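You operate a simulated robot arm through the tools that you are given. There is no shell and no other tool. Be economical: measure what you need, move in short steps, check, and stop when the job is done.

The job below is to be done with a simulated robot arm. You get a single attempt, and the scene is never put back.

Task
Ready the motorcycle engine for an oil check: kick it over 2 times, then stand the dipstick in its block.
Fine: ignition off and gear pedal in neutral first; full strokes; it must not start.

The check looks at the end state, three seconds after you hand in, the way a careful person would. Anything else that was tipped, shoved, dropped, spilled or broken makes it a failure.

Robot
A 7-joint arm with a two-finger parallel gripper on a trunk, on a base that drives. Base frame: it is fixed to the floor where the robot stands at the start and does not move with it; the origin is under the middle of the robot, x ahead of it, y to its left, z up; the surface under the hand at the start is at about z = 0.76. Readings come in m, degrees, newtons and seconds.
Its first joint turns from -166.0 to 166.0 degrees. Places, roughly: dipstick block [0.5, -0.2, 0.8]; kick lever [0.5, -0.1, 0.9]; motorcycle choke lever [0.7, 0, 1.2]; motorcycle engine [0.7, 0.1, 1]; motorcycle fuel tap [0.8, -0.2, 0.9]; motorcycle gear pedal [0.6, 0.2, 0.8]; motorcycle idle knob [0.6, 0, 1.1]; motorcycle ignition knob [0.8, -0.1, 0.9]; oil drain valve [0.5, 0.1, 0.9]; orange dipstick [0.5, -2.75, 1]; petrol drain valve [0.5, 0, 0.9]. Payload 4.4 kg.
The tool frame sits at the grasp point between the pads (the TCP): z along the fingers, y along the line on which they close. The tips reach 0.023 m beyond it. Largest opening 0.094 m; finger width 0.038, thickness 0.01; the body of the gripper, 0.054 by 0.096 m, starts 0.039 m behind the TCP.
Orientation is that of the tool frame in the base frame, as [roll, pitch, yaw] about the fixed x, y, z axes, in that order (R = Rz(yaw) Ry(pitch) Rx(roll)). With the fingers straight down and closing along the base's y, the tool's x points along the base's -x, its y along +y and its z along -z.

Tools
- The arm moves only by the tool servo_tool. Its argument "increments" is a list of rows, each a list of 7 numbers: the closure in counts, from 0 (fully open) to 255 (shut), then the shift along the base's x, y, z in units of 40 mm (1.0 is 40 mm), then the turn, a rotation vector about the base's x, y, z in units of 6 degrees (1.0 is 6 degrees). In form: [[hand, tx, ty, tz, rx, ry, rz], ...]. A call has 1 to 8 rows; each row shifts and turns the commanded pose from where the row before left it. A call with a number of a shift or a turn outside -1 to 1 is refused whole. Rows are played at 5 a second. More than 0.05 m and 8.6 degrees between two rows, or a gripper value outside its range, and nothing of the call is played. Where a pose cannot be reached the arm comes as near as it can. A force on the tool above 90 N (or 10 N above the force at the start of the call, whichever is more), or a blocked arm, ends the call early, and 0.2 s more pass. Each finger travels about 0.108 m/s and halts on what it meets, pressing with about 41 N; the grip force reading is that of the motor and also rises with nothing between the fingers. The clock runs only during rows and for 0.2 s after the last one: add rows that do not move to give the fingers time. The reply holds the time, the measured pose of the TCP, the force on the tool along the base axes, the opening and the grip force, in the units named above and with some noise, with the torque about the TCP (base axes, N m) and any sound that the robot's microphone picked up.
- Cameras (640 x 400 px; columns grow to the right, rows downward): "scene" is now at [0.1688, 0.1875, 1.4623]; the picture's right is [-0.58, -0.82, 0.00], its down [-0.51, 0.36, -0.78] and it looks along [0.63, -0.45, -0.63] (base axes); focal length 259 px, centre (320, 200). "wrist" rides on the gripper at [0.086, 0.016, -0.075] in the tool frame; the picture's right is [-0.18, 0.98, 0.00], its down [-0.58, -0.11, -0.81] and it looks along [-0.79, -0.15, 0.59] (tool axes); focal length 243 px, centre (320, 200). There is no depth. A picture from a camera that has moved, and an enlarged one, comes with that camera's place and axes in the base frame and with its lens.
- get_image(camera): a new picture of that camera. The clock stands still meanwhile.
- drive_base(legs): drives the robot by 1 to 6 legs, each [ahead, left, turn to the left] in m, m and degrees, along the robot's own axes; the way and the turn of a leg run together, so that a leg with both is an arc; at most 1.5 m and 180 degrees a leg. The arm and the cameras ride along, it lands a little off, and it stops where it bumps. It gives what a move gives.
- pan_tilt(pan, tilt): turns the head with the scene camera to pan (to the left, within 120 degrees either way) and tilt (down, from -29 to 69), counted from straight ahead of the robot. It gives what a move gives.
- enlarge(camera, box): a new picture of the part [left, top, right, bottom] of that camera's present view, enlarged. The clock stands still meanwhile.
- hand_in(): hands the job in; it is judged then, once.

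Work in short steps. Places have to be worked out from the pictures, the camera data and where the tool is seen: move nearer, look again, correct. Check each grasp and each placing, and mend what went wrong. You have 120 turns and 82 pictures in all, those below and enlarged ones among them. Open the gripper and draw the arm clear of the work before you hand the job in, unless the task says otherwise; then end with one line.

The tools are called after "Request:" as a command line: name --pt "numbers of a row" for each row, then --argument value for the rest, lists and objects as JSON in quotes. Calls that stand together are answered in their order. servo_tool: Moves the arm, as the interface text tells. Its arguments: {"type":"object","properties":{"increments":{"type":"array","items":{"type":"array","items":{"type":"number"}}}},"required":["increments"]} The other tools are called the same way: drive_base (legs) drives the base; pan_tilt (pan, tilt) turns the head that bears the scene camera; get_image (camera) takes a picture; enlarge (camera, box) takes an enlarged picture of a part of a camera's view; hand_in () hands the job in.

At the start:

```text
time_s: 0.0
tcp_pos: [0.5942, -0.2244, 1.2352]
ee_rot: [180.0, -0.1, 179.9]
contact_force: [0.0, -0.4, -0.2]
ft_torque: [0.02, 0.02, -0.02]
opening: 0.0938
grip_force: 0.1
robot x, y, heading: [-0.0017, 0.0006, -0.2]
head pan, tilt: [-35.4, 38.9]
```

scene: 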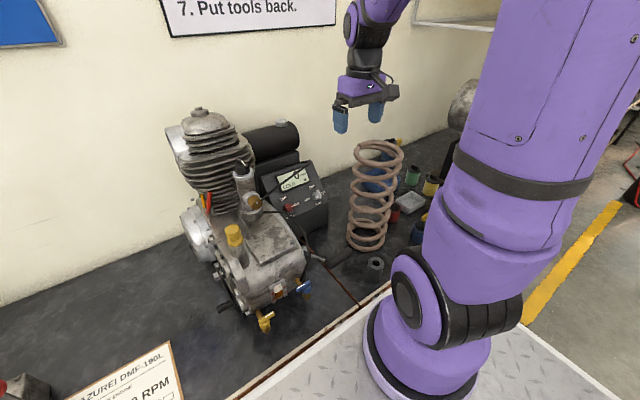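
wrist: 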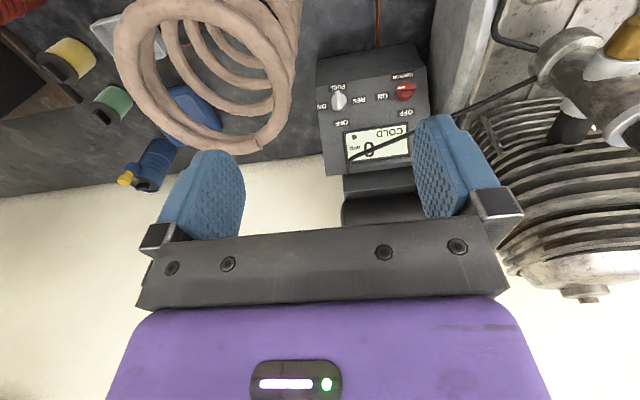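

The scene shows the engine, a panel box with ignition and fuel knobs, and a spring. I will look closer at the engine and panel before moving.

Request:
enlarge --camera "scene" --box '[160, 90, 340, 340]'

Request:
enlarge --camera "wrist" --box '[300, 30, 460, 190]'

Request:
pan_tilt --pan 10 --tilt 40

Request:
get_image --camera "scene"

```text
1.60 times, centred on (250, 215) of scene
camera zoom: at [0.1688, 0.1875, 1.4623], right [-0.58, -0.82, 0.0], down [-0.51, 0.36, -0.78], along [0.63, -0.45, -0.63], focal length 414 px, centre (432, 176)
```

zoom: 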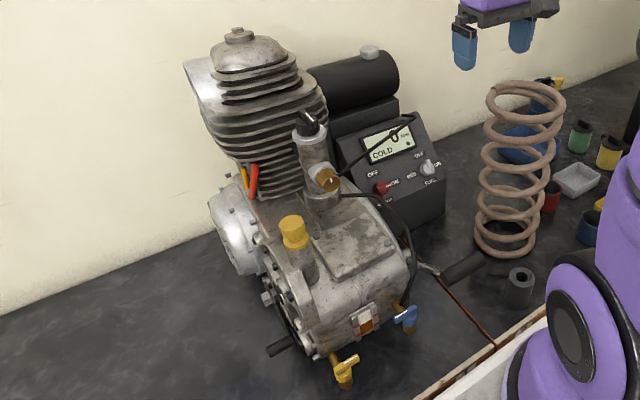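

```text
2.50 times, centred on (380, 110) of wrist
camera zoom: at [0.507, -0.2075, 1.3087], right [0.18, 0.98, 0.0], down [0.58, -0.11, 0.81], along [0.79, -0.15, -0.59], focal length 606 px, centre (170, 425)
```

zoom: 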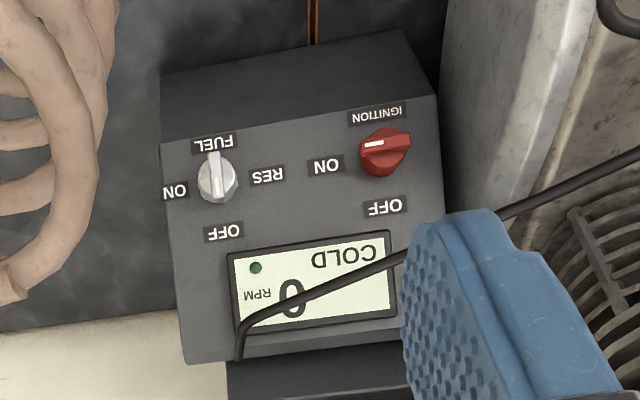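

```text
time_s: 1.1
tcp_pos: [0.5931, -0.2242, 1.236]
ee_rot: [-180.0, 0.0, 180.0]
contact_force: [-0.5, 0.1, 0.5]
ft_torque: [0.01, 0.01, 0.0]
opening: 0.094
grip_force: 0.1
robot x, y, heading: [0.0013, -0.0012, 0.1]
head pan, tilt: [10.0, 40.0]
```

```text
77 pictures are left
camera scene: at [0.1826, 0.2519, 1.4606], right [0.17, -0.98, 0.0], down [-0.63, -0.11, -0.77], along [0.75, 0.13, -0.64], focal length 259 px, centre (320, 200)
```

scene: 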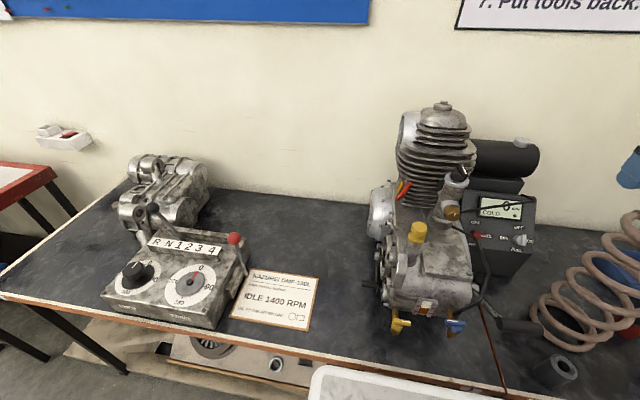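

I'll read the wall sign, the card and the knobs, because they may have instructions that matter.

Request:
pan_tilt --pan -20 --tilt 20

Request:
get_image --camera "scene"

Request:
enlarge --camera "wrist" --box '[320, 70, 420, 130]'

```text
time_s: 2.1
tcp_pos: [0.5928, -0.2233, 1.2348]
ee_rot: [-180.0, 0.0, -179.9]
contact_force: [-0.5, 0.5, -0.9]
ft_torque: [0.02, 0.0, -0.01]
opening: 0.0942
grip_force: 0.0
robot x, y, heading: [0.0013, 0.0009, -0.0]
head pan, tilt: [-20.0, 20.0]
```

```text
76 pictures are left
camera scene: at [0.1864, 0.2054, 1.492], right [-0.34, -0.94, 0.0], down [-0.32, 0.12, -0.94], along [0.88, -0.32, -0.34], focal length 259 px, centre (320, 200)
```

scene: 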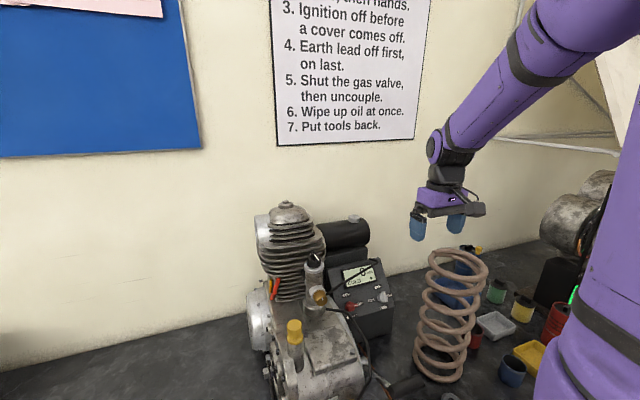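

```text
6.40 times, centred on (370, 100) of wrist
camera zoom: at [0.507, -0.2075, 1.3087], right [0.18, 0.98, 0.0], down [0.58, -0.11, 0.81], along [0.79, -0.15, -0.59], focal length 1553 px, centre (0, 840)
```

zoom: 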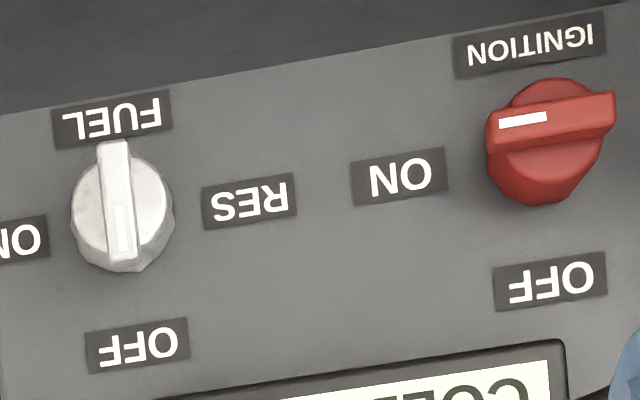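

Ignition is at ON (pointer right, OFF is up) and fuel is already OFF. I'll move the hand back and lower to see the panel and cable from straight ahead.

Request:
servo_tool --pt "0 -1 1 0 0 0 0" --pt "0 -1 1 0 0 0 0" --pt "0 -1 1 0 0 0 0" --pt "0 0 0 -1 0 -1 0" --pt "0 0 0 -1 0 -1 0" --pt "0 0 0 0 0 -1 0"

Request:
get_image --camera "wrist"

```text
refused: row 1 steps farther than a row can; nothing moved
```

```text
74 pictures are left
camera wrist: at [0.507, -0.2075, 1.3087], right [0.18, 0.98, 0.0], down [0.58, -0.11, 0.81], along [0.79, -0.15, -0.59], focal length 243 px, centre (320, 200)
```

wrist: 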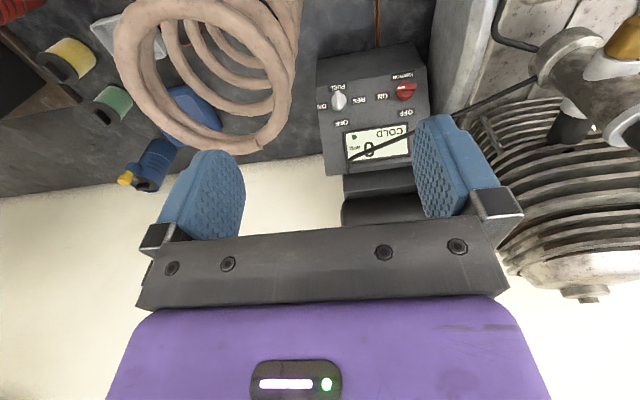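

The diagonal row was too long; I'll retry with smaller steps.

Request:
servo_tool --pt "0 -0.8 0.8 0 0 0 0" --pt "0 -0.8 0.8 0 0 0 0" --pt "0 -0.8 0.5 -0.5 0 -1 0" --pt "0 0 0 -1 0 -1 0" --pt "0 0 0 -1 0 -1 0" --pt "0 0 0 0 0 -1 0"

Request:
get_image --camera "wrist"

```text
time_s: 3.5
tcp_pos: [0.5609, -0.1592, 1.182]
ee_rot: [180.0, 24.0, 180.0]
contact_force: [-0.4, 0.2, -0.6]
ft_torque: [0.01, -0.01, 0.05]
opening: 0.0938
grip_force: 0.1
out of reach, approached as far as the arm can: row 4, 5, 6
robot x, y, heading: [-0.0021, 0.0001, -0.3]
head pan, tilt: [-20.0, 20.0]
```

```text
73 pictures are left
camera wrist: at [0.4525, -0.1429, 1.2139], right [0.17, 0.98, 0.07], down [0.2, -0.11, 0.97], along [0.96, -0.15, -0.22], focal length 243 px, centre (320, 200)
```

wrist: 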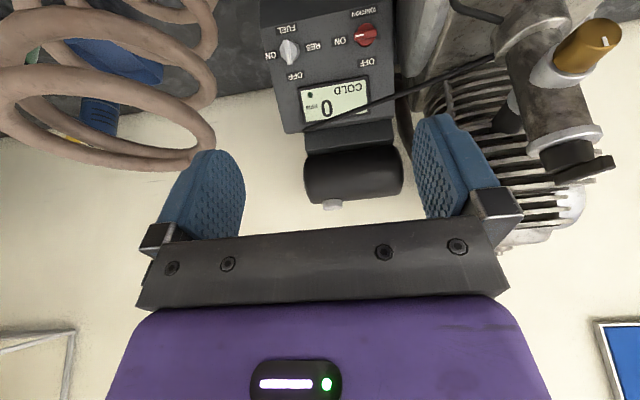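

The arm is too cramped here, so I'll back the base 0.2 m (coordinates stay fixed) and re-aim the hand to view the panel.

Request:
drive_base --legs '[[-0.2, 0, 0]]'

Request:
servo_tool --pt "0 0 0 -0.6 0 -1 0" --pt "0 0 0 -0.6 0 -1 0" --pt "0 0 0.3 -0.6 0 -1 0" --pt "0 0.5 0.3 -0.6 0 -1 0" --pt "0 0.5 0.3 0 0 -1 0"

Request:
get_image --camera "wrist"

Request:
get_image --camera "scene"

```text
time_s: 5.1
tcp_pos: [0.3617, -0.1591, 1.1818]
ee_rot: [180.0, 23.9, 180.0]
contact_force: [-1.1, -0.6, -0.6]
ft_torque: [-0.03, 0.01, 0.01]
opening: 0.0939
grip_force: 0.1
robot x, y, heading: [-0.2001, 0.0035, -0.1]
head pan, tilt: [-20.0, 20.0]
```

```text
time_s: 6.3
tcp_pos: [0.4777, -0.1501, 1.1412]
ee_rot: [178.7, 51.2, 179.8]
contact_force: [-0.1, -0.4, 0.2]
ft_torque: [0.03, -0.02, 0.02]
opening: 0.0942
grip_force: 0.1
out of reach, approached as far as the arm can: row 1, 2, 3, 4
robot x, y, heading: [-0.199, -0.0004, -0.3]
head pan, tilt: [-20.0, 20.0]
```

```text
72 pictures are left
camera wrist: at [0.3649, -0.1357, 1.1201], right [0.1, 0.98, 0.16], down [-0.26, -0.13, 0.96], along [0.96, -0.14, 0.25], focal length 243 px, centre (320, 200)
```

wrist: 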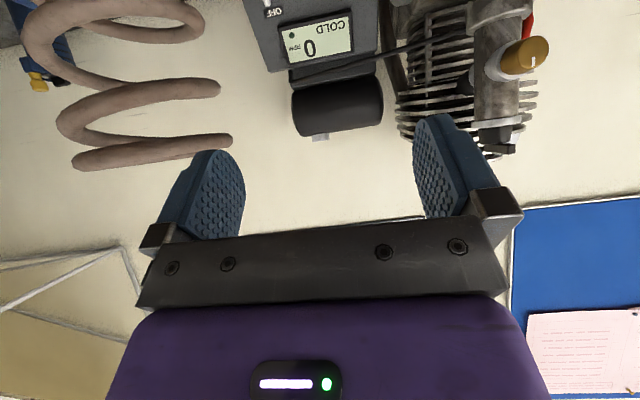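

```text
71 pictures are left
camera scene: at [-0.0133, 0.2048, 1.4922], right [-0.34, -0.94, 0.0], down [-0.32, 0.12, -0.94], along [0.88, -0.32, -0.34], focal length 259 px, centre (320, 200)
```

scene: 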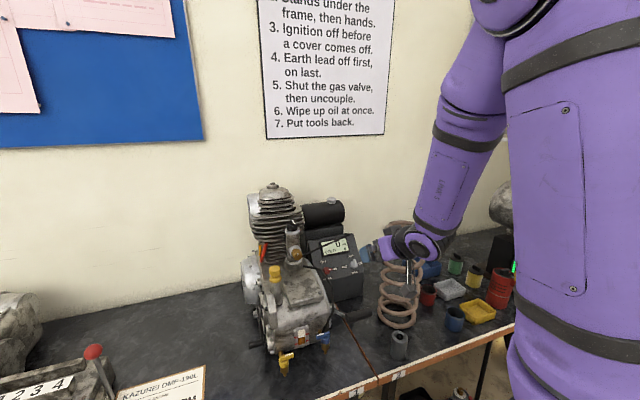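

The wrist camera tilts upward in this posture, so I'll use the scene camera. I'll aim the head at the panel and zoom in.

Request:
pan_tilt --pan -20 --tilt 32

Request:
enlarge --camera "scene" --box '[230, 110, 390, 210]'

Request:
enlarge --camera "scene" --box '[220, 170, 420, 295]'

```text
time_s: 7.0
tcp_pos: [0.4783, -0.1509, 1.142]
ee_rot: [178.7, 51.1, 179.8]
contact_force: [0.1, -1.6, 0.8]
ft_torque: [0.0, 0.02, 0.02]
opening: 0.0941
grip_force: 0.1
robot x, y, heading: [-0.1994, -0.0008, 0.0]
head pan, tilt: [-20.0, 32.0]
```

```text
4.00 times, centred on (310, 160) of scene
camera zoom: at [-0.0161, 0.2065, 1.4729], right [-0.34, -0.94, 0.0], down [-0.5, 0.18, -0.85], along [0.8, -0.29, -0.53], focal length 1036 px, centre (360, 360)
```

zoom: 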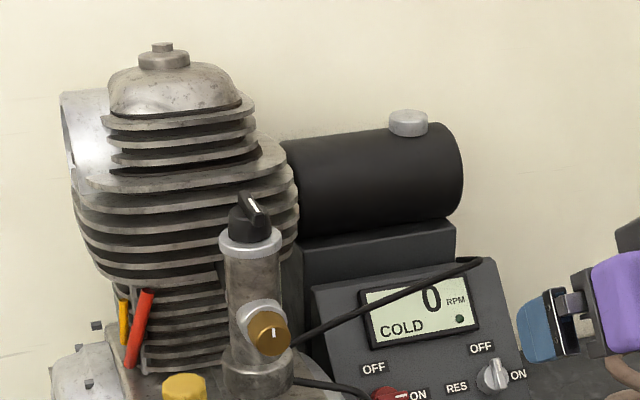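

```text
3.20 times, centred on (320, 232) of scene
camera zoom: at [-0.0161, 0.2065, 1.4729], right [-0.34, -0.94, 0.0], down [-0.5, 0.18, -0.85], along [0.8, -0.29, -0.53], focal length 828 px, centre (320, 96)
```

zoom: 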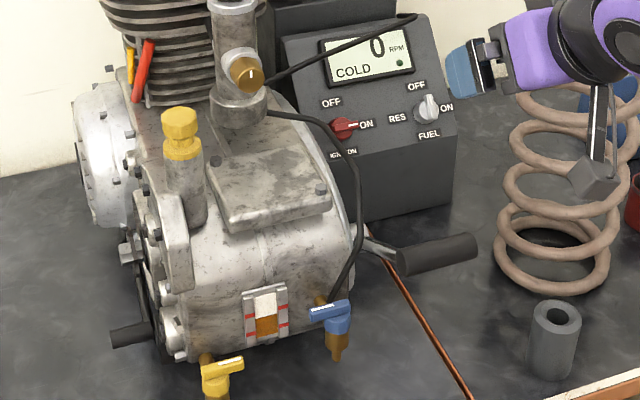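

The panel slopes about 45°, and the ignition knob's wing sits near (0.762, -0.106, 0.90). A cable passes about 0.13 m above it. I'll close the fingers and line the tool up about 45° down and slightly from the right.

Request:
servo_tool --pt "255 0 -0.6 -0.2 0.7 0 0.7" --pt "255 0 -0.6 -0.2 0.7 0 0.7" --pt "255 0.2 0 0 0 1 0" --pt "255 0 0 0 0 0 0"

```text
time_s: 8.0
tcp_pos: [0.4814, -0.1979, 1.1251]
ee_rot: [165.4, 45.0, 177.8]
contact_force: [-0.8, 0.2, 0.2]
ft_torque: [-0.01, -0.03, -0.01]
opening: 0.0
grip_force: 41.3
robot x, y, heading: [-0.2022, -0.0013, -0.1]
head pan, tilt: [-20.0, 32.0]
```

Orientation is good; now I advance along the tool axis to a hover point about 6 cm off the face, below and right of the knob.

Request:
servo_tool --pt "255 0.66 0.178 -0.647 0 0 0" --pt "255 0.66 0.178 -0.647 0 0 0" --pt "255 0.66 0.178 -0.647 0 0 0" --pt "255 0.66 0.178 -0.647 0 0 0" --pt "255 0.66 0.178 -0.647 0 0 0" --pt "255 0.66 0.178 -0.647 0 0 0" --pt "255 0.66 0.178 -0.647 0 0 0"

Request:
enlarge --camera "scene" --box '[260, 130, 420, 230]'

Request:
get_image --camera "wrist"

```text
time_s: 9.6
tcp_pos: [0.6681, -0.148, 0.9424]
ee_rot: [165.4, 45.1, 177.9]
contact_force: [-0.2, -0.5, 0.6]
ft_torque: [0.0, 0.02, 0.01]
opening: 0.0
grip_force: 40.7
robot x, y, heading: [-0.2017, 0.0015, 0.1]
head pan, tilt: [-20.0, 32.0]
```

```text
4.00 times, centred on (340, 180) of scene
camera zoom: at [-0.0166, 0.2063, 1.4729], right [-0.34, -0.94, 0.0], down [-0.5, 0.18, -0.85], along [0.8, -0.29, -0.53], focal length 1036 px, centre (240, 280)
```

zoom: 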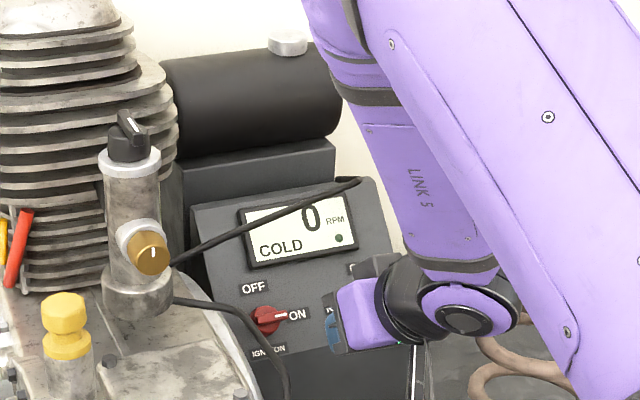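

```text
67 pictures are left
camera wrist: at [0.5529, -0.1475, 0.9349], right [-0.01, 0.95, 0.3], down [-0.13, -0.3, 0.94], along [0.99, -0.03, 0.13], focal length 243 px, centre (320, 200)
```

wrist: 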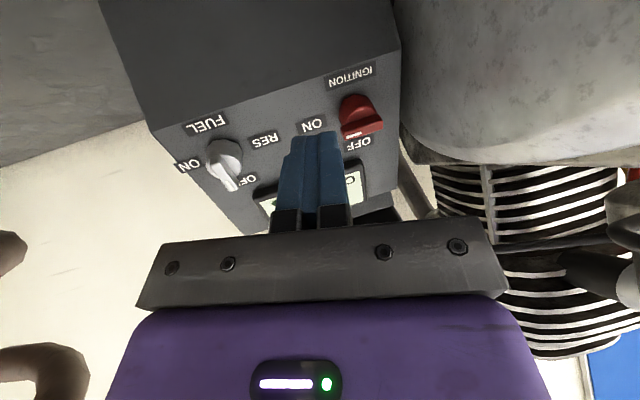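

The wrist view confirms the knob at about (0.757, -0.103, 0.905). I'll move closer to the start point below the wing's right end.

Request:
servo_tool --pt "255 0.5 0.22 -0.5 0 0 0" --pt "255 0.5 0.22 -0.5 0 0 0" --pt "255 0 0 0 0 0 0"

Request:
enlarge --camera "wrist" --box '[240, 60, 440, 185]'

Request:
enlarge --camera "scene" --box '[300, 180, 380, 230]'

```text
time_s: 10.4
tcp_pos: [0.7098, -0.1305, 0.9047]
ee_rot: [165.5, 45.1, 177.9]
contact_force: [0.5, 0.3, -0.6]
ft_torque: [0.0, 0.01, 0.02]
opening: 0.0002
grip_force: 41.1
robot x, y, heading: [-0.2018, 0.0002, 0.1]
head pan, tilt: [-20.0, 32.0]
```

```text
3.20 times, centred on (340, 122) of wrist
camera zoom: at [0.594, -0.129, 0.8963], right [-0.01, 0.95, 0.3], down [-0.13, -0.3, 0.94], along [0.99, -0.03, 0.13], focal length 776 px, centre (256, 448)
```

zoom: 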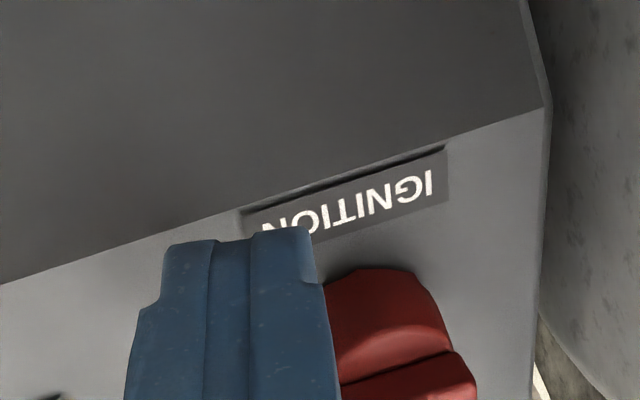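

```text
8.00 times, centred on (340, 205) of scene
camera zoom: at [-0.0161, 0.2065, 1.4728], right [-0.34, -0.94, 0.0], down [-0.5, 0.18, -0.85], along [0.8, -0.29, -0.53], focal length 2071 px, centre (160, 160)
```

zoom: 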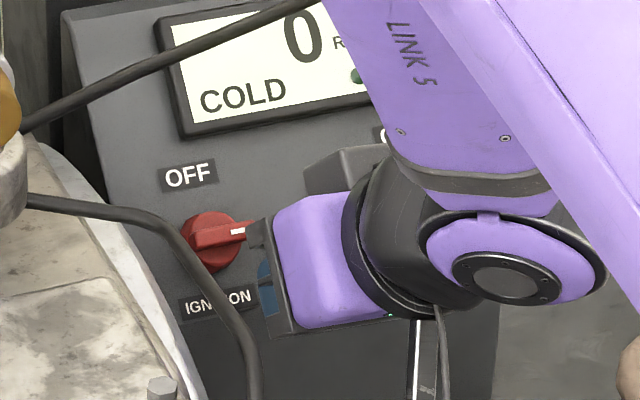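

Fingers sit below-right of the wing. I'll advance along the axis gently towards the face, watching for contact.

Request:
servo_tool --pt "255 0.17 0.056 -0.17 0 0 0" --pt "255 0.17 0.056 -0.17 0 0 0" --pt "255 0.08 0.026 -0.08 0 0 0" --pt "255 0 0 0 0 0 0"

Request:
enlarge --camera "wrist" --box '[240, 60, 440, 185]'

```text
time_s: 11.4
tcp_pos: [0.7235, -0.1252, 0.8901]
ee_rot: [165.4, 45.2, 177.8]
contact_force: [-31.7, -2.2, 27.0]
ft_torque: [-0.12, -0.71, -0.19]
opening: 0.0002
grip_force: 40.4
robot x, y, heading: [-0.1982, 0.003, 0.3]
head pan, tilt: [-20.0, 32.0]
```

```text
3.20 times, centred on (340, 122) of wrist
camera zoom: at [0.6085, -0.1234, 0.8811], right [-0.01, 0.95, 0.3], down [-0.14, -0.3, 0.94], along [0.99, -0.03, 0.13], focal length 776 px, centre (256, 448)
```

zoom: 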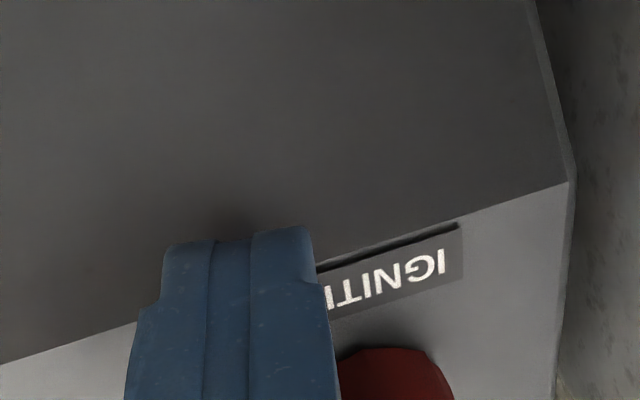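

Contact with the face (force along its normal, confirming the 45° slope). I'll back off a few mm, then slide up-slope to push the wing's right end upwards.

Request:
servo_tool --pt "255 -0.15 -0.05 0.15 0 0 0" --pt "255 0.12 0 0.12 0 0 0" --pt "255 0.12 0 0.12 0 0 0" --pt "255 0.12 0 0.12 0 0 0" --pt "255 0.12 0 0.12 0 0 0"

Request:
enlarge --camera "wrist" --box '[240, 60, 440, 185]'

Request:
enlarge --camera "scene" --box '[300, 180, 380, 230]'

```text
time_s: 12.6
tcp_pos: [0.7383, -0.131, 0.914]
ee_rot: [165.7, 45.1, 177.7]
contact_force: [-6.1, -35.4, 0.7]
ft_torque: [-0.32, 0.04, -0.69]
opening: 0.0
grip_force: 41.2
robot x, y, heading: [-0.2019, -0.0, -0.3]
head pan, tilt: [-20.0, 32.0]
```

```text
3.20 times, centred on (340, 122) of wrist
camera zoom: at [0.6225, -0.1291, 0.9055], right [0.0, 0.95, 0.3], down [-0.14, -0.3, 0.94], along [0.99, -0.04, 0.13], focal length 776 px, centre (256, 448)
```

zoom: 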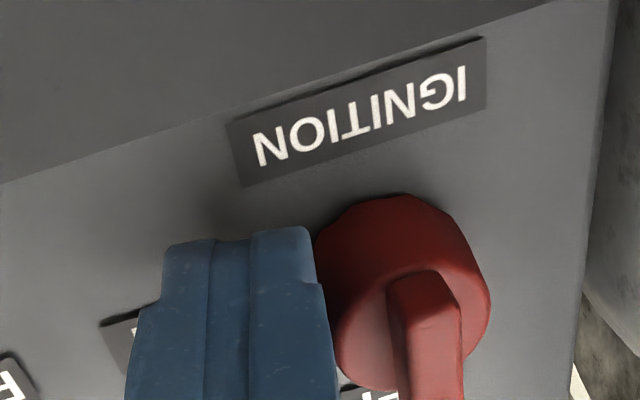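

```text
8.00 times, centred on (340, 205) of scene
camera zoom: at [-0.0162, 0.2047, 1.4731], right [-0.34, -0.94, 0.0], down [-0.5, 0.18, -0.85], along [0.8, -0.29, -0.53], focal length 2071 px, centre (160, 160)
```

zoom: 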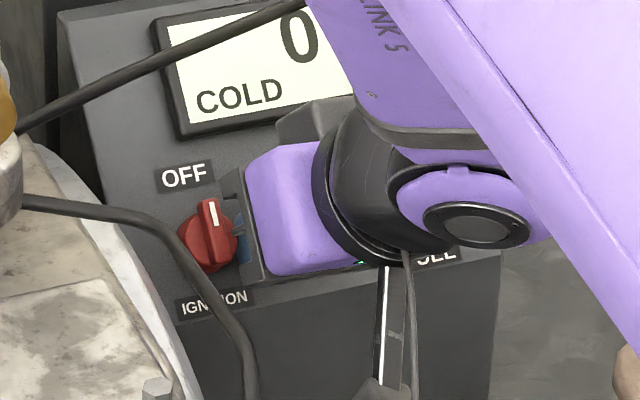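

The knob now points up at OFF. I'll ease the finger off sideways, then retreat along the tool axis and check the knob.

Request:
servo_tool --pt "255 0 -0.25 0 0 0 0" --pt "255 -0.5 -0.2 0.5 0 0 0" --pt "255 -0.66 -0.2 0.647 0 0 0" --pt "255 -0.66 -0.2 0.647 0 0 0" --pt "255 -0.66 -0.2 0.647 0 0 0" --pt "255 -0.66 -0.2 0.647 0 0 0" --pt "255 -0.66 -0.2 0.647 0 0 0"

Request:
enlarge --camera "scene" --box '[300, 150, 380, 200]'

Request:
enlarge --camera "scene" --box '[240, 190, 400, 290]'

```text
time_s: 14.2
tcp_pos: [0.5849, -0.1828, 1.0588]
ee_rot: [165.5, 44.9, 177.9]
contact_force: [0.8, 0.6, -0.3]
ft_torque: [-0.01, -0.01, -0.02]
opening: 0.0002
grip_force: 41.0
robot x, y, heading: [-0.1964, 0.002, 0.1]
head pan, tilt: [-20.0, 32.0]
```

```text
8.00 times, centred on (340, 175) of scene
camera zoom: at [-0.0154, 0.2067, 1.4727], right [-0.34, -0.94, 0.0], down [-0.5, 0.18, -0.85], along [0.8, -0.29, -0.53], focal length 2071 px, centre (160, 400)
```

zoom: 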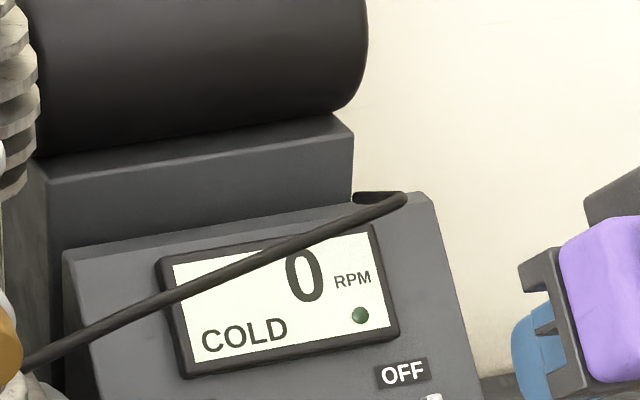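

```text
4.00 times, centred on (320, 240) of scene
camera zoom: at [-0.0154, 0.2067, 1.4727], right [-0.34, -0.94, 0.0], down [-0.5, 0.18, -0.85], along [0.8, -0.29, -0.53], focal length 1036 px, centre (320, 40)
```

zoom: 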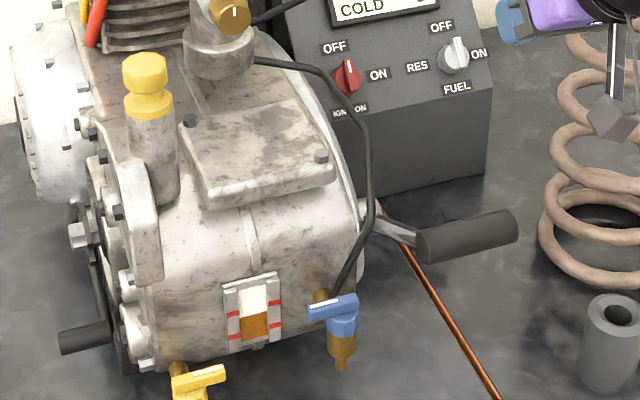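

Ignition is OFF. Next is the gear pedal on the engine's left side; I'll look at it and at the card.

Request:
pan_tilt --pan 10 --tilt 40

Request:
get_image --camera "scene"

Request:
enlarge --camera "scene" --box '[250, 200, 350, 262]'

```text
time_s: 15.2
tcp_pos: [0.5853, -0.1831, 1.0592]
ee_rot: [165.4, 45.1, 178.0]
contact_force: [-0.1, 0.1, -0.4]
ft_torque: [-0.01, 0.0, 0.02]
opening: 0.0001
grip_force: 41.2
robot x, y, heading: [-0.1965, -0.0008, 0.1]
head pan, tilt: [10.0, 40.0]
```

```text
59 pictures are left
camera scene: at [-0.0165, 0.2518, 1.4606], right [0.17, -0.99, 0.0], down [-0.63, -0.11, -0.77], along [0.75, 0.13, -0.64], focal length 259 px, centre (320, 200)
```

scene: 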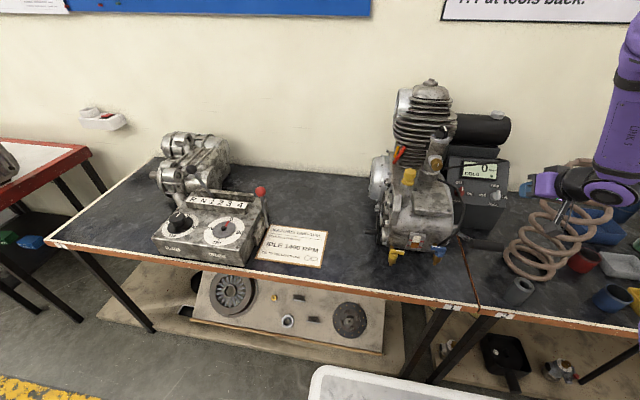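

```text
6.40 times, centred on (300, 231) of scene
camera zoom: at [-0.0165, 0.2518, 1.4606], right [0.17, -0.99, 0.0], down [-0.63, -0.11, -0.77], along [0.75, 0.13, -0.64], focal length 1657 px, centre (448, 2)
```

zoom: 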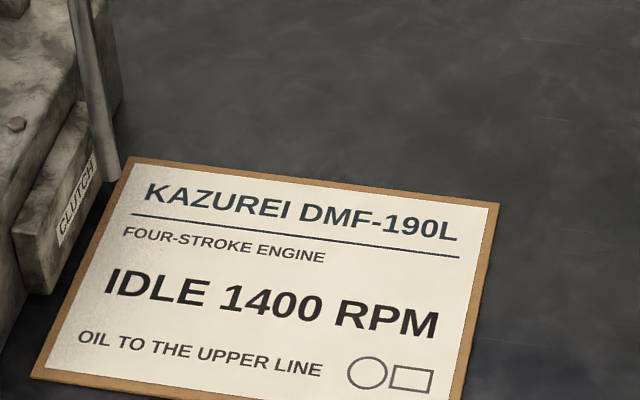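

Now I'll zoom in on the gear pedal at the engine's left.

Request:
enlarge --camera "scene" --box '[360, 195, 456, 265]'

```text
5.71 times, centred on (408, 230) of scene
camera zoom: at [-0.0165, 0.2518, 1.4606], right [0.17, -0.99, 0.0], down [-0.63, -0.11, -0.77], along [0.75, 0.13, -0.64], focal length 1479 px, centre (-183, 29)
```

zoom: 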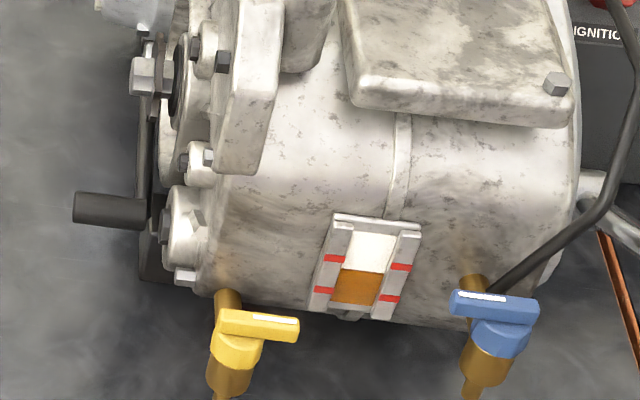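

I need a side view of the pedal to see its gear marks. I'll back away, move left and look back at the engine's left side.

Request:
drive_base --legs '[[-0.4, 0, 0], [0, 0.7, 0]]'

Request:
pan_tilt --pan -25 --tilt 28

Request:
get_image --camera "scene"

```text
time_s: 21.1
tcp_pos: [0.1796, 0.5349, 1.0598]
ee_rot: [165.5, 45.1, 178.5]
contact_force: [-0.5, -0.1, 0.2]
ft_torque: [0.0, -0.02, 0.02]
opening: 0.0
grip_force: 41.0
robot x, y, heading: [-0.6069, 0.7083, 1.0]
head pan, tilt: [10.0, 40.0]
```

```text
time_s: 22.2
tcp_pos: [0.1788, 0.5341, 1.0601]
ee_rot: [165.6, 45.1, 178.6]
contact_force: [0.5, 0.2, 0.2]
ft_torque: [-0.04, -0.01, 0.0]
opening: 0.0
grip_force: 40.9
robot x, y, heading: [-0.6103, 0.7093, 0.8]
head pan, tilt: [-25.0, 28.0]
```

```text
56 pictures are left
camera scene: at [-0.4278, 0.9096, 1.4791], right [-0.41, -0.91, 0.0], down [-0.43, 0.19, -0.88], along [0.8, -0.36, -0.47], focal length 259 px, centre (320, 200)
```

scene: 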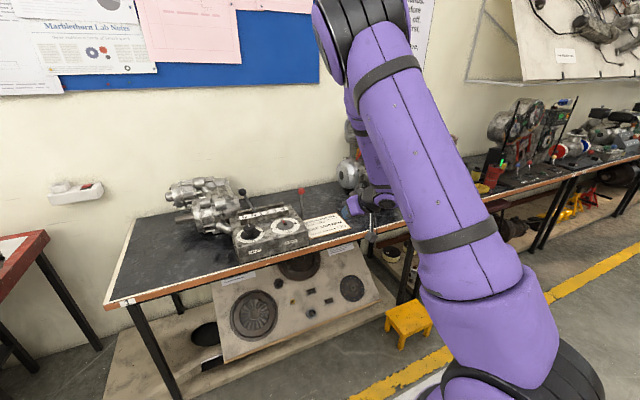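

The arm blocks the view, so I'll use the wrist camera instead. I'll bring the tool to pointing down first, shifting it left and up.

Request:
servo_tool --pt "255 0 0.7 0.5 -0.7 0 -0.7" --pt "255 0 0.7 0.5 -0.7 0 -0.7" --pt "255 0 0.7 0.5 0 1 0" --pt "255 0 0.7 0.5 0 1 0" --pt "255 0 0.7 0 0 1 0" --pt "255 0 0.7 0 0 1 0" --pt "255 0 0 0 0 1 0" --pt "255 0 0 0 0 1 0"

Request:
servo_tool --pt "255 0 0 0 0 1 0" --pt "255 0 0 0 0 0.5 0" --pt "255 0 0 0 0 0 -1" --pt "255 0 0 0 0 0 -1" --pt "255 0 0 0 0 0 -1" --pt "255 0 0 0 0 0 -1" --pt "255 0 0 0 0 0 -1" --pt "255 0 0 0 0 0 -1"

Request:
servo_tool --pt "255 0 0 0 0 0 -1" --pt "255 0 0 0 0 0 -1" --pt "255 0 0 0 0 0 -1" --pt "255 0 0 0 0 0 -1" --pt "255 0 0 0 0 0 -1" --pt "255 0 0 0 0 0 -1" --pt "255 0 0 0 0 0 -1" --pt "255 0 0 0 0 0 -1"

```text
time_s: 24.0
tcp_pos: [0.1792, 0.7035, 1.1392]
ee_rot: [178.1, 9.1, 179.1]
contact_force: [0.8, -0.4, 0.6]
ft_torque: [0.0, -0.02, 0.0]
opening: 0.0003
grip_force: 40.8
robot x, y, heading: [-0.6067, 0.7074, 0.5]
head pan, tilt: [-25.0, 28.0]
```

```text
time_s: 25.8
tcp_pos: [0.18, 0.7031, 1.1402]
ee_rot: [178.3, 0.3, 143.0]
contact_force: [-0.8, 0.2, 0.7]
ft_torque: [0.02, -0.03, 0.01]
opening: 0.0
grip_force: 40.9
robot x, y, heading: [-0.6056, 0.7103, 0.9]
head pan, tilt: [-25.0, 28.0]
```

```text
time_s: 27.6
tcp_pos: [0.1793, 0.7032, 1.1398]
ee_rot: [178.2, 0.4, 94.9]
contact_force: [-0.3, -0.6, 0.1]
ft_torque: [0.04, 0.04, -0.05]
opening: 0.0
grip_force: 41.5
robot x, y, heading: [-0.6032, 0.7099, 0.9]
head pan, tilt: [-25.0, 28.0]
```

The tool points down with the camera looking towards -y. Now I'll drive right and forward so the hand sits left of the engine.

Request:
drive_base --legs '[[0, -0.36, 0], [0.4, 0, 0]]'

Request:
get_image --camera "wrist"

Request:
get_image --camera "scene"

```text
time_s: 32.0
tcp_pos: [0.5839, 0.3501, 1.1397]
ee_rot: [178.4, 0.3, 95.3]
contact_force: [0.0, -0.4, -0.1]
ft_torque: [-0.03, 0.03, 0.0]
opening: 0.0
grip_force: 41.3
robot x, y, heading: [-0.1999, 0.3495, 1.0]
head pan, tilt: [-25.0, 28.0]
```

```text
55 pictures are left
camera wrist: at [0.5904, 0.4372, 1.2136], right [1.0, -0.09, 0.03], down [-0.08, -0.59, 0.81], along [-0.06, -0.8, -0.59], focal length 243 px, centre (320, 200)
```

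wrist: 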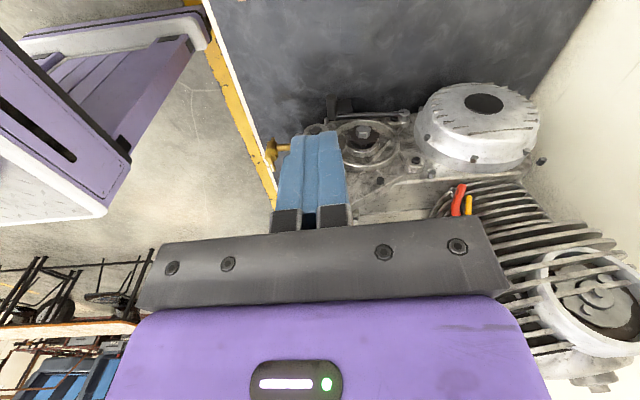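

```text
54 pictures are left
camera scene: at [-0.0228, 0.5533, 1.4791], right [-0.41, -0.91, 0.0], down [-0.43, 0.19, -0.88], along [0.81, -0.36, -0.47], focal length 259 px, centre (320, 200)
```

scene: 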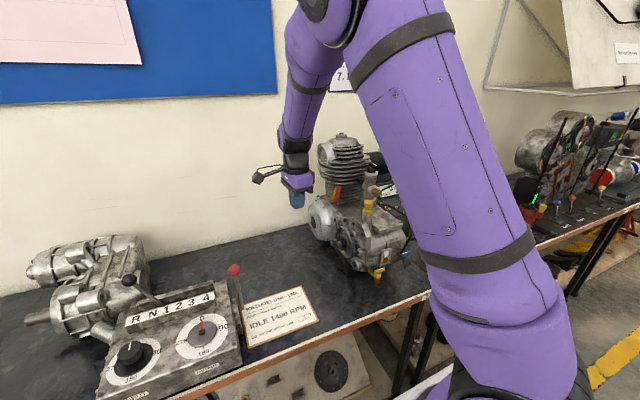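

Request:
enlarge --camera "wrist" --box '[260, 70, 420, 170]'

Request:
enlarge --camera "scene" --box '[300, 190, 420, 280]'

```text
4.00 times, centred on (340, 120) of wrist
camera zoom: at [0.5904, 0.4372, 1.2136], right [1.0, -0.09, 0.03], down [-0.08, -0.59, 0.81], along [-0.06, -0.8, -0.59], focal length 970 px, centre (240, 520)
```

zoom: 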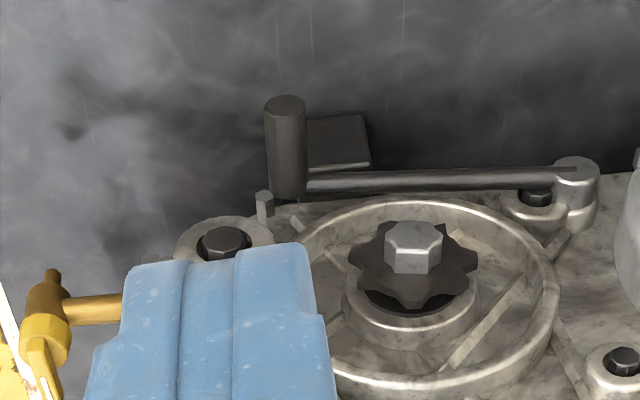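

```text
4.44 times, centred on (360, 235) of scene
camera zoom: at [-0.0228, 0.5533, 1.4791], right [-0.41, -0.91, 0.0], down [-0.43, 0.19, -0.88], along [0.81, -0.36, -0.47], focal length 1151 px, centre (142, 44)
```

zoom: 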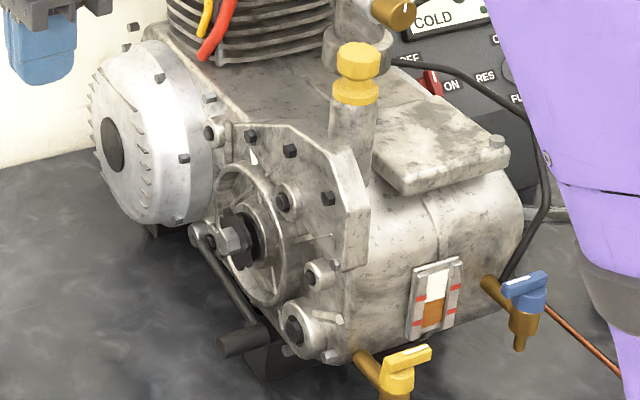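

The pedal pivots at about (0.727, 0.164, 0.836), with its peg at about (0.60, 0.16–0.206, 0.826). I'll lower and tilt the camera for a flat side view to find any marks.

Request:
servo_tool --pt "255 0.5 0 -0.9 0 0 -0.8" --pt "255 0.5 0 -0.9 -1 0 0" --pt "255 0 -0.2 -0.9 -1 0 0" --pt "255 0 -0.2 -0.9 -1 0 0" --pt "255 0 0 -0.9 -1 0 0" --pt "255 0 0 -0.7 0 0 0"

Request:
get_image --camera "wrist"

```text
time_s: 33.4
tcp_pos: [0.6238, 0.3334, 0.9319]
ee_rot: [178.5, 24.3, 90.5]
contact_force: [-0.4, -0.1, -0.3]
ft_torque: [0.05, 0.02, 0.01]
opening: 0.0002
grip_force: 40.4
robot x, y, heading: [-0.2039, 0.3532, 1.2]
head pan, tilt: [-25.0, 28.0]
```

```text
51 pictures are left
camera wrist: at [0.6382, 0.4427, 0.9627], right [0.98, -0.15, 0.1], down [-0.13, -0.2, 0.97], along [-0.12, -0.97, -0.22], focal length 243 px, centre (320, 200)
```

wrist: 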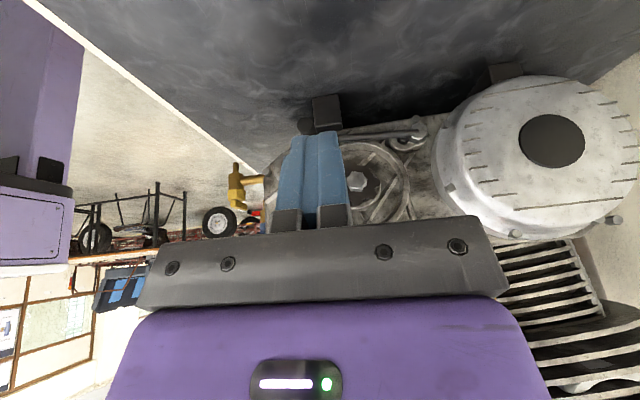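

Request:
enlarge --camera "wrist" --box '[280, 80, 440, 180]'

```text
4.00 times, centred on (360, 130) of wrist
camera zoom: at [0.6382, 0.4427, 0.9627], right [0.98, -0.15, 0.1], down [-0.13, -0.2, 0.97], along [-0.12, -0.97, -0.22], focal length 970 px, centre (160, 480)
```

zoom: 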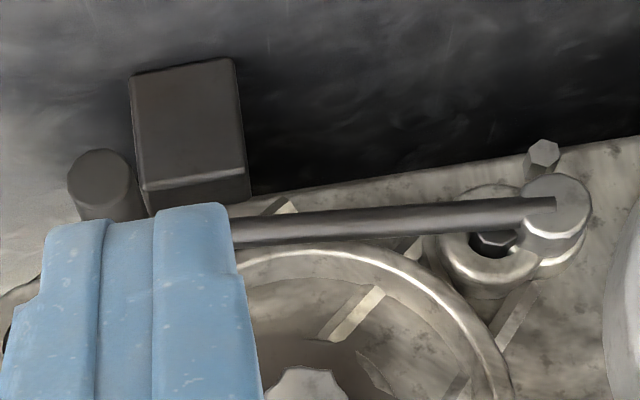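

No gear marks are visible, and the neutral lamp on the display looks unlit. I'll grasp the peg with this tilted hand (closing along x), so I can feel the lever both ways. First the pre-grasp, half open.

Request:
servo_tool --pt "110 -0.3 -0.7 0 0 0 0" --pt "110 -0.3 -0.7 0 0 0 0" --pt "110 0 -0.65 -0.2 0 0 0" --pt "110 0 0 0 0 0 0"

Request:
enlarge --camera "wrist" --box '[240, 60, 400, 160]'

```text
time_s: 34.4
tcp_pos: [0.5997, 0.2521, 0.9252]
ee_rot: [178.5, 24.3, 90.6]
contact_force: [-0.8, -0.3, 0.0]
ft_torque: [-0.01, -0.01, 0.0]
opening: 0.0533
grip_force: 0.1
robot x, y, heading: [-0.2037, 0.3532, 0.9]
head pan, tilt: [-25.0, 28.0]
```

```text
4.00 times, centred on (320, 110) of wrist
camera zoom: at [0.6135, 0.3625, 0.9576], right [0.98, -0.15, 0.1], down [-0.13, -0.2, 0.97], along [-0.12, -0.97, -0.22], focal length 970 px, centre (320, 560)
```

zoom: 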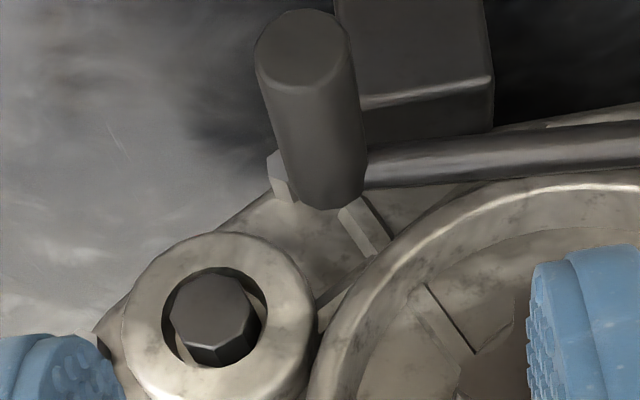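

The peg is centred between the fingers. I'll advance along the tool axis onto it.

Request:
servo_tool --pt "110 0 -0.28 -0.62 0 0 0" --pt "110 0 -0.28 -0.62 0 0 0" --pt "110 0.02 -0.28 -0.62 0 0 0" --pt "110 0.02 -0.28 -0.61 0 0 0" --pt "110 0 0 0 0 0 0"

Request:
enlarge --camera "wrist" --box '[200, 60, 440, 210]'

```text
time_s: 35.6
tcp_pos: [0.6022, 0.206, 0.8249]
ee_rot: [178.6, 24.3, 90.4]
contact_force: [-0.5, 0.1, 0.2]
ft_torque: [0.02, 0.0, -0.01]
opening: 0.0537
grip_force: 0.1
robot x, y, heading: [-0.2019, 0.3527, 0.7]
head pan, tilt: [-25.0, 28.0]
```

```text
2.67 times, centred on (320, 135) of wrist
camera zoom: at [0.6156, 0.3149, 0.8574], right [0.98, -0.15, 0.1], down [-0.13, -0.2, 0.97], along [-0.12, -0.97, -0.22], focal length 647 px, centre (320, 373)
```

zoom: 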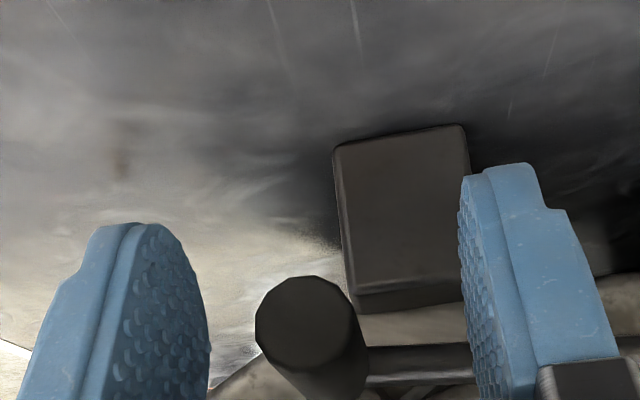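

Peg is between the fingers; closing.

Request:
servo_tool --pt "255 0 0 0 0 0 0" --pt "255 0 0 0 0 0 0" --pt "255 0 0 0 0 0 0"

```text
time_s: 36.4
tcp_pos: [0.5988, 0.2045, 0.8255]
ee_rot: [178.8, 24.2, 90.4]
contact_force: [-37.7, 3.2, -4.5]
ft_torque: [-0.07, 0.22, -1.08]
opening: 0.0181
grip_force: 45.1
robot x, y, heading: [-0.1966, 0.3502, 0.6]
head pan, tilt: [-25.0, 28.0]
```

Gripped. I'll relieve the sideways force and lift a little, to sense resistance.

Request:
servo_tool --pt "255 -0.07 0 0 0 0 0" --pt "255 0 0 0.1 0 0 0" --pt "255 0 0 0.1 0 0 0" --pt "255 0 0 0 0 0 0"

```text
time_s: 37.4
tcp_pos: [0.5983, 0.2059, 0.8331]
ee_rot: [178.5, 24.3, 90.4]
contact_force: [-24.4, -11.8, -3.0]
ft_torque: [-0.41, 0.16, -0.94]
opening: 0.018
grip_force: 45.1
robot x, y, heading: [-0.202, 0.3515, 0.9]
head pan, tilt: [-25.0, 28.0]
```

It moved up 8 mm with little resistance. I'll continue up in small steps, listening for detents.

Request:
servo_tool --pt "255 -0.04 0 0.05 0 0 0" --pt "255 0 0 0.05 0 0 0" --pt "255 0 0 0 0 0 0"

Request:
servo_tool --pt "255 0 0 0.05 0 0 0" --pt "255 0 0 0.05 0 0 0" --pt "255 0 0 0 0 0 0"

Request:
servo_tool --pt "255 0 0 0.05 0 0 0" --pt "255 0 0 0.05 0 0 0" --pt "255 0 0 0 0 0 0"

```text
time_s: 38.2
tcp_pos: [0.5983, 0.2051, 0.8378]
ee_rot: [178.4, 24.3, 90.4]
contact_force: [-5.1, -20.6, -2.4]
ft_torque: [-0.23, 0.24, -0.65]
opening: 0.0184
grip_force: 45.3
robot x, y, heading: [-0.1981, 0.3519, 1.0]
head pan, tilt: [-25.0, 28.0]
```

```text
time_s: 39.0
tcp_pos: [0.5981, 0.2051, 0.8407]
ee_rot: [178.5, 24.3, 90.3]
contact_force: [0.1, -28.9, -2.7]
ft_torque: [-0.16, 0.36, -0.53]
opening: 0.0182
grip_force: 45.4
robot x, y, heading: [-0.1977, 0.3549, 0.9]
head pan, tilt: [-25.0, 28.0]
```

```text
time_s: 39.8
tcp_pos: [0.599, 0.2056, 0.8464]
ee_rot: [178.5, 24.3, 90.5]
contact_force: [11.1, -29.3, -1.2]
ft_torque: [-0.08, 0.16, -0.45]
opening: 0.0181
grip_force: 45.2
robot x, y, heading: [-0.2007, 0.3524, 0.8]
head pan, tilt: [-25.0, 28.0]
```

I'll check the peg in the wrist view, and the lamp via the scene camera.

Request:
enlarge --camera "wrist" --box '[240, 60, 480, 210]'

Request:
enlarge --camera "scene" --box '[300, 140, 460, 240]'

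```text
2.67 times, centred on (360, 135) of wrist
camera zoom: at [0.6119, 0.3151, 0.8777], right [0.98, -0.15, 0.1], down [-0.13, -0.2, 0.97], along [-0.12, -0.97, -0.22], focal length 647 px, centre (213, 373)
```

zoom: 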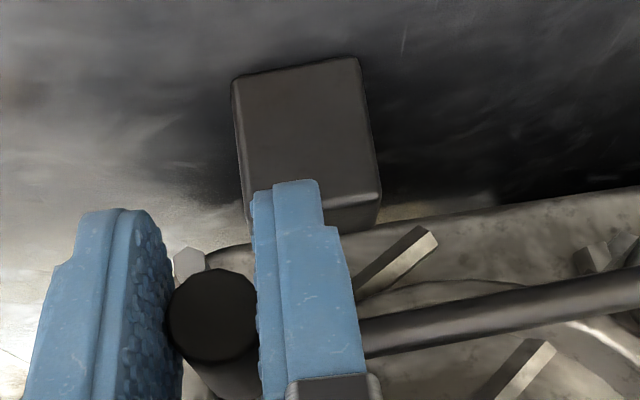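

```text
4.00 times, centred on (380, 190) of scene
camera zoom: at [-0.0223, 0.5523, 1.4792], right [-0.41, -0.91, 0.0], down [-0.43, 0.19, -0.88], along [0.81, -0.36, -0.47], focal length 1036 px, centre (80, 240)
```

zoom: 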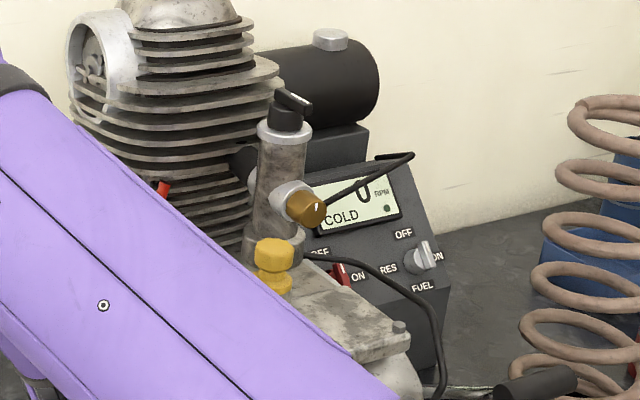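

The pedal follows the hand and the lamp is visible from here. I'll keep raising to find the stop or a detent.

Request:
servo_tool --pt "255 0 0.1 0.1 0 0 0" --pt "255 0 0 0.1 0 0 0" --pt "255 0 0 0 0 0 0"

Request:
servo_tool --pt "255 0 0.1 0.1 0 0 0" --pt "255 0 0 0.1 0 0 0" --pt "255 0 0 0 0 0 0"

Request:
servo_tool --pt "255 0.05 0 0.1 0 0 0" --pt "255 0 0 0.1 0 0 0" --pt "255 0 0 0 0 0 0"

```text
time_s: 40.6
tcp_pos: [0.599, 0.2054, 0.8538]
ee_rot: [178.4, 24.4, 90.3]
contact_force: [32.1, -56.5, -4.5]
ft_torque: [-0.02, 0.18, -0.28]
opening: 0.0189
grip_force: 44.4
robot x, y, heading: [-0.2027, 0.3462, 1.0]
head pan, tilt: [-25.0, 28.0]
```

```text
time_s: 41.4
tcp_pos: [0.5995, 0.21, 0.8627]
ee_rot: [178.2, 24.5, 90.2]
contact_force: [49.7, -64.3, -10.6]
ft_torque: [0.11, -0.04, -0.25]
opening: 0.0186
grip_force: 45.0
robot x, y, heading: [-0.2011, 0.3522, 0.6]
head pan, tilt: [-25.0, 28.0]
```

```text
time_s: 42.2
tcp_pos: [0.6026, 0.2125, 0.8693]
ee_rot: [178.4, 24.3, 90.4]
contact_force: [49.5, -54.2, -25.6]
ft_torque: [0.19, -0.08, 0.0]
opening: 0.0186
grip_force: 45.2
robot x, y, heading: [-0.2065, 0.3548, 0.8]
head pan, tilt: [-25.0, 28.0]
```

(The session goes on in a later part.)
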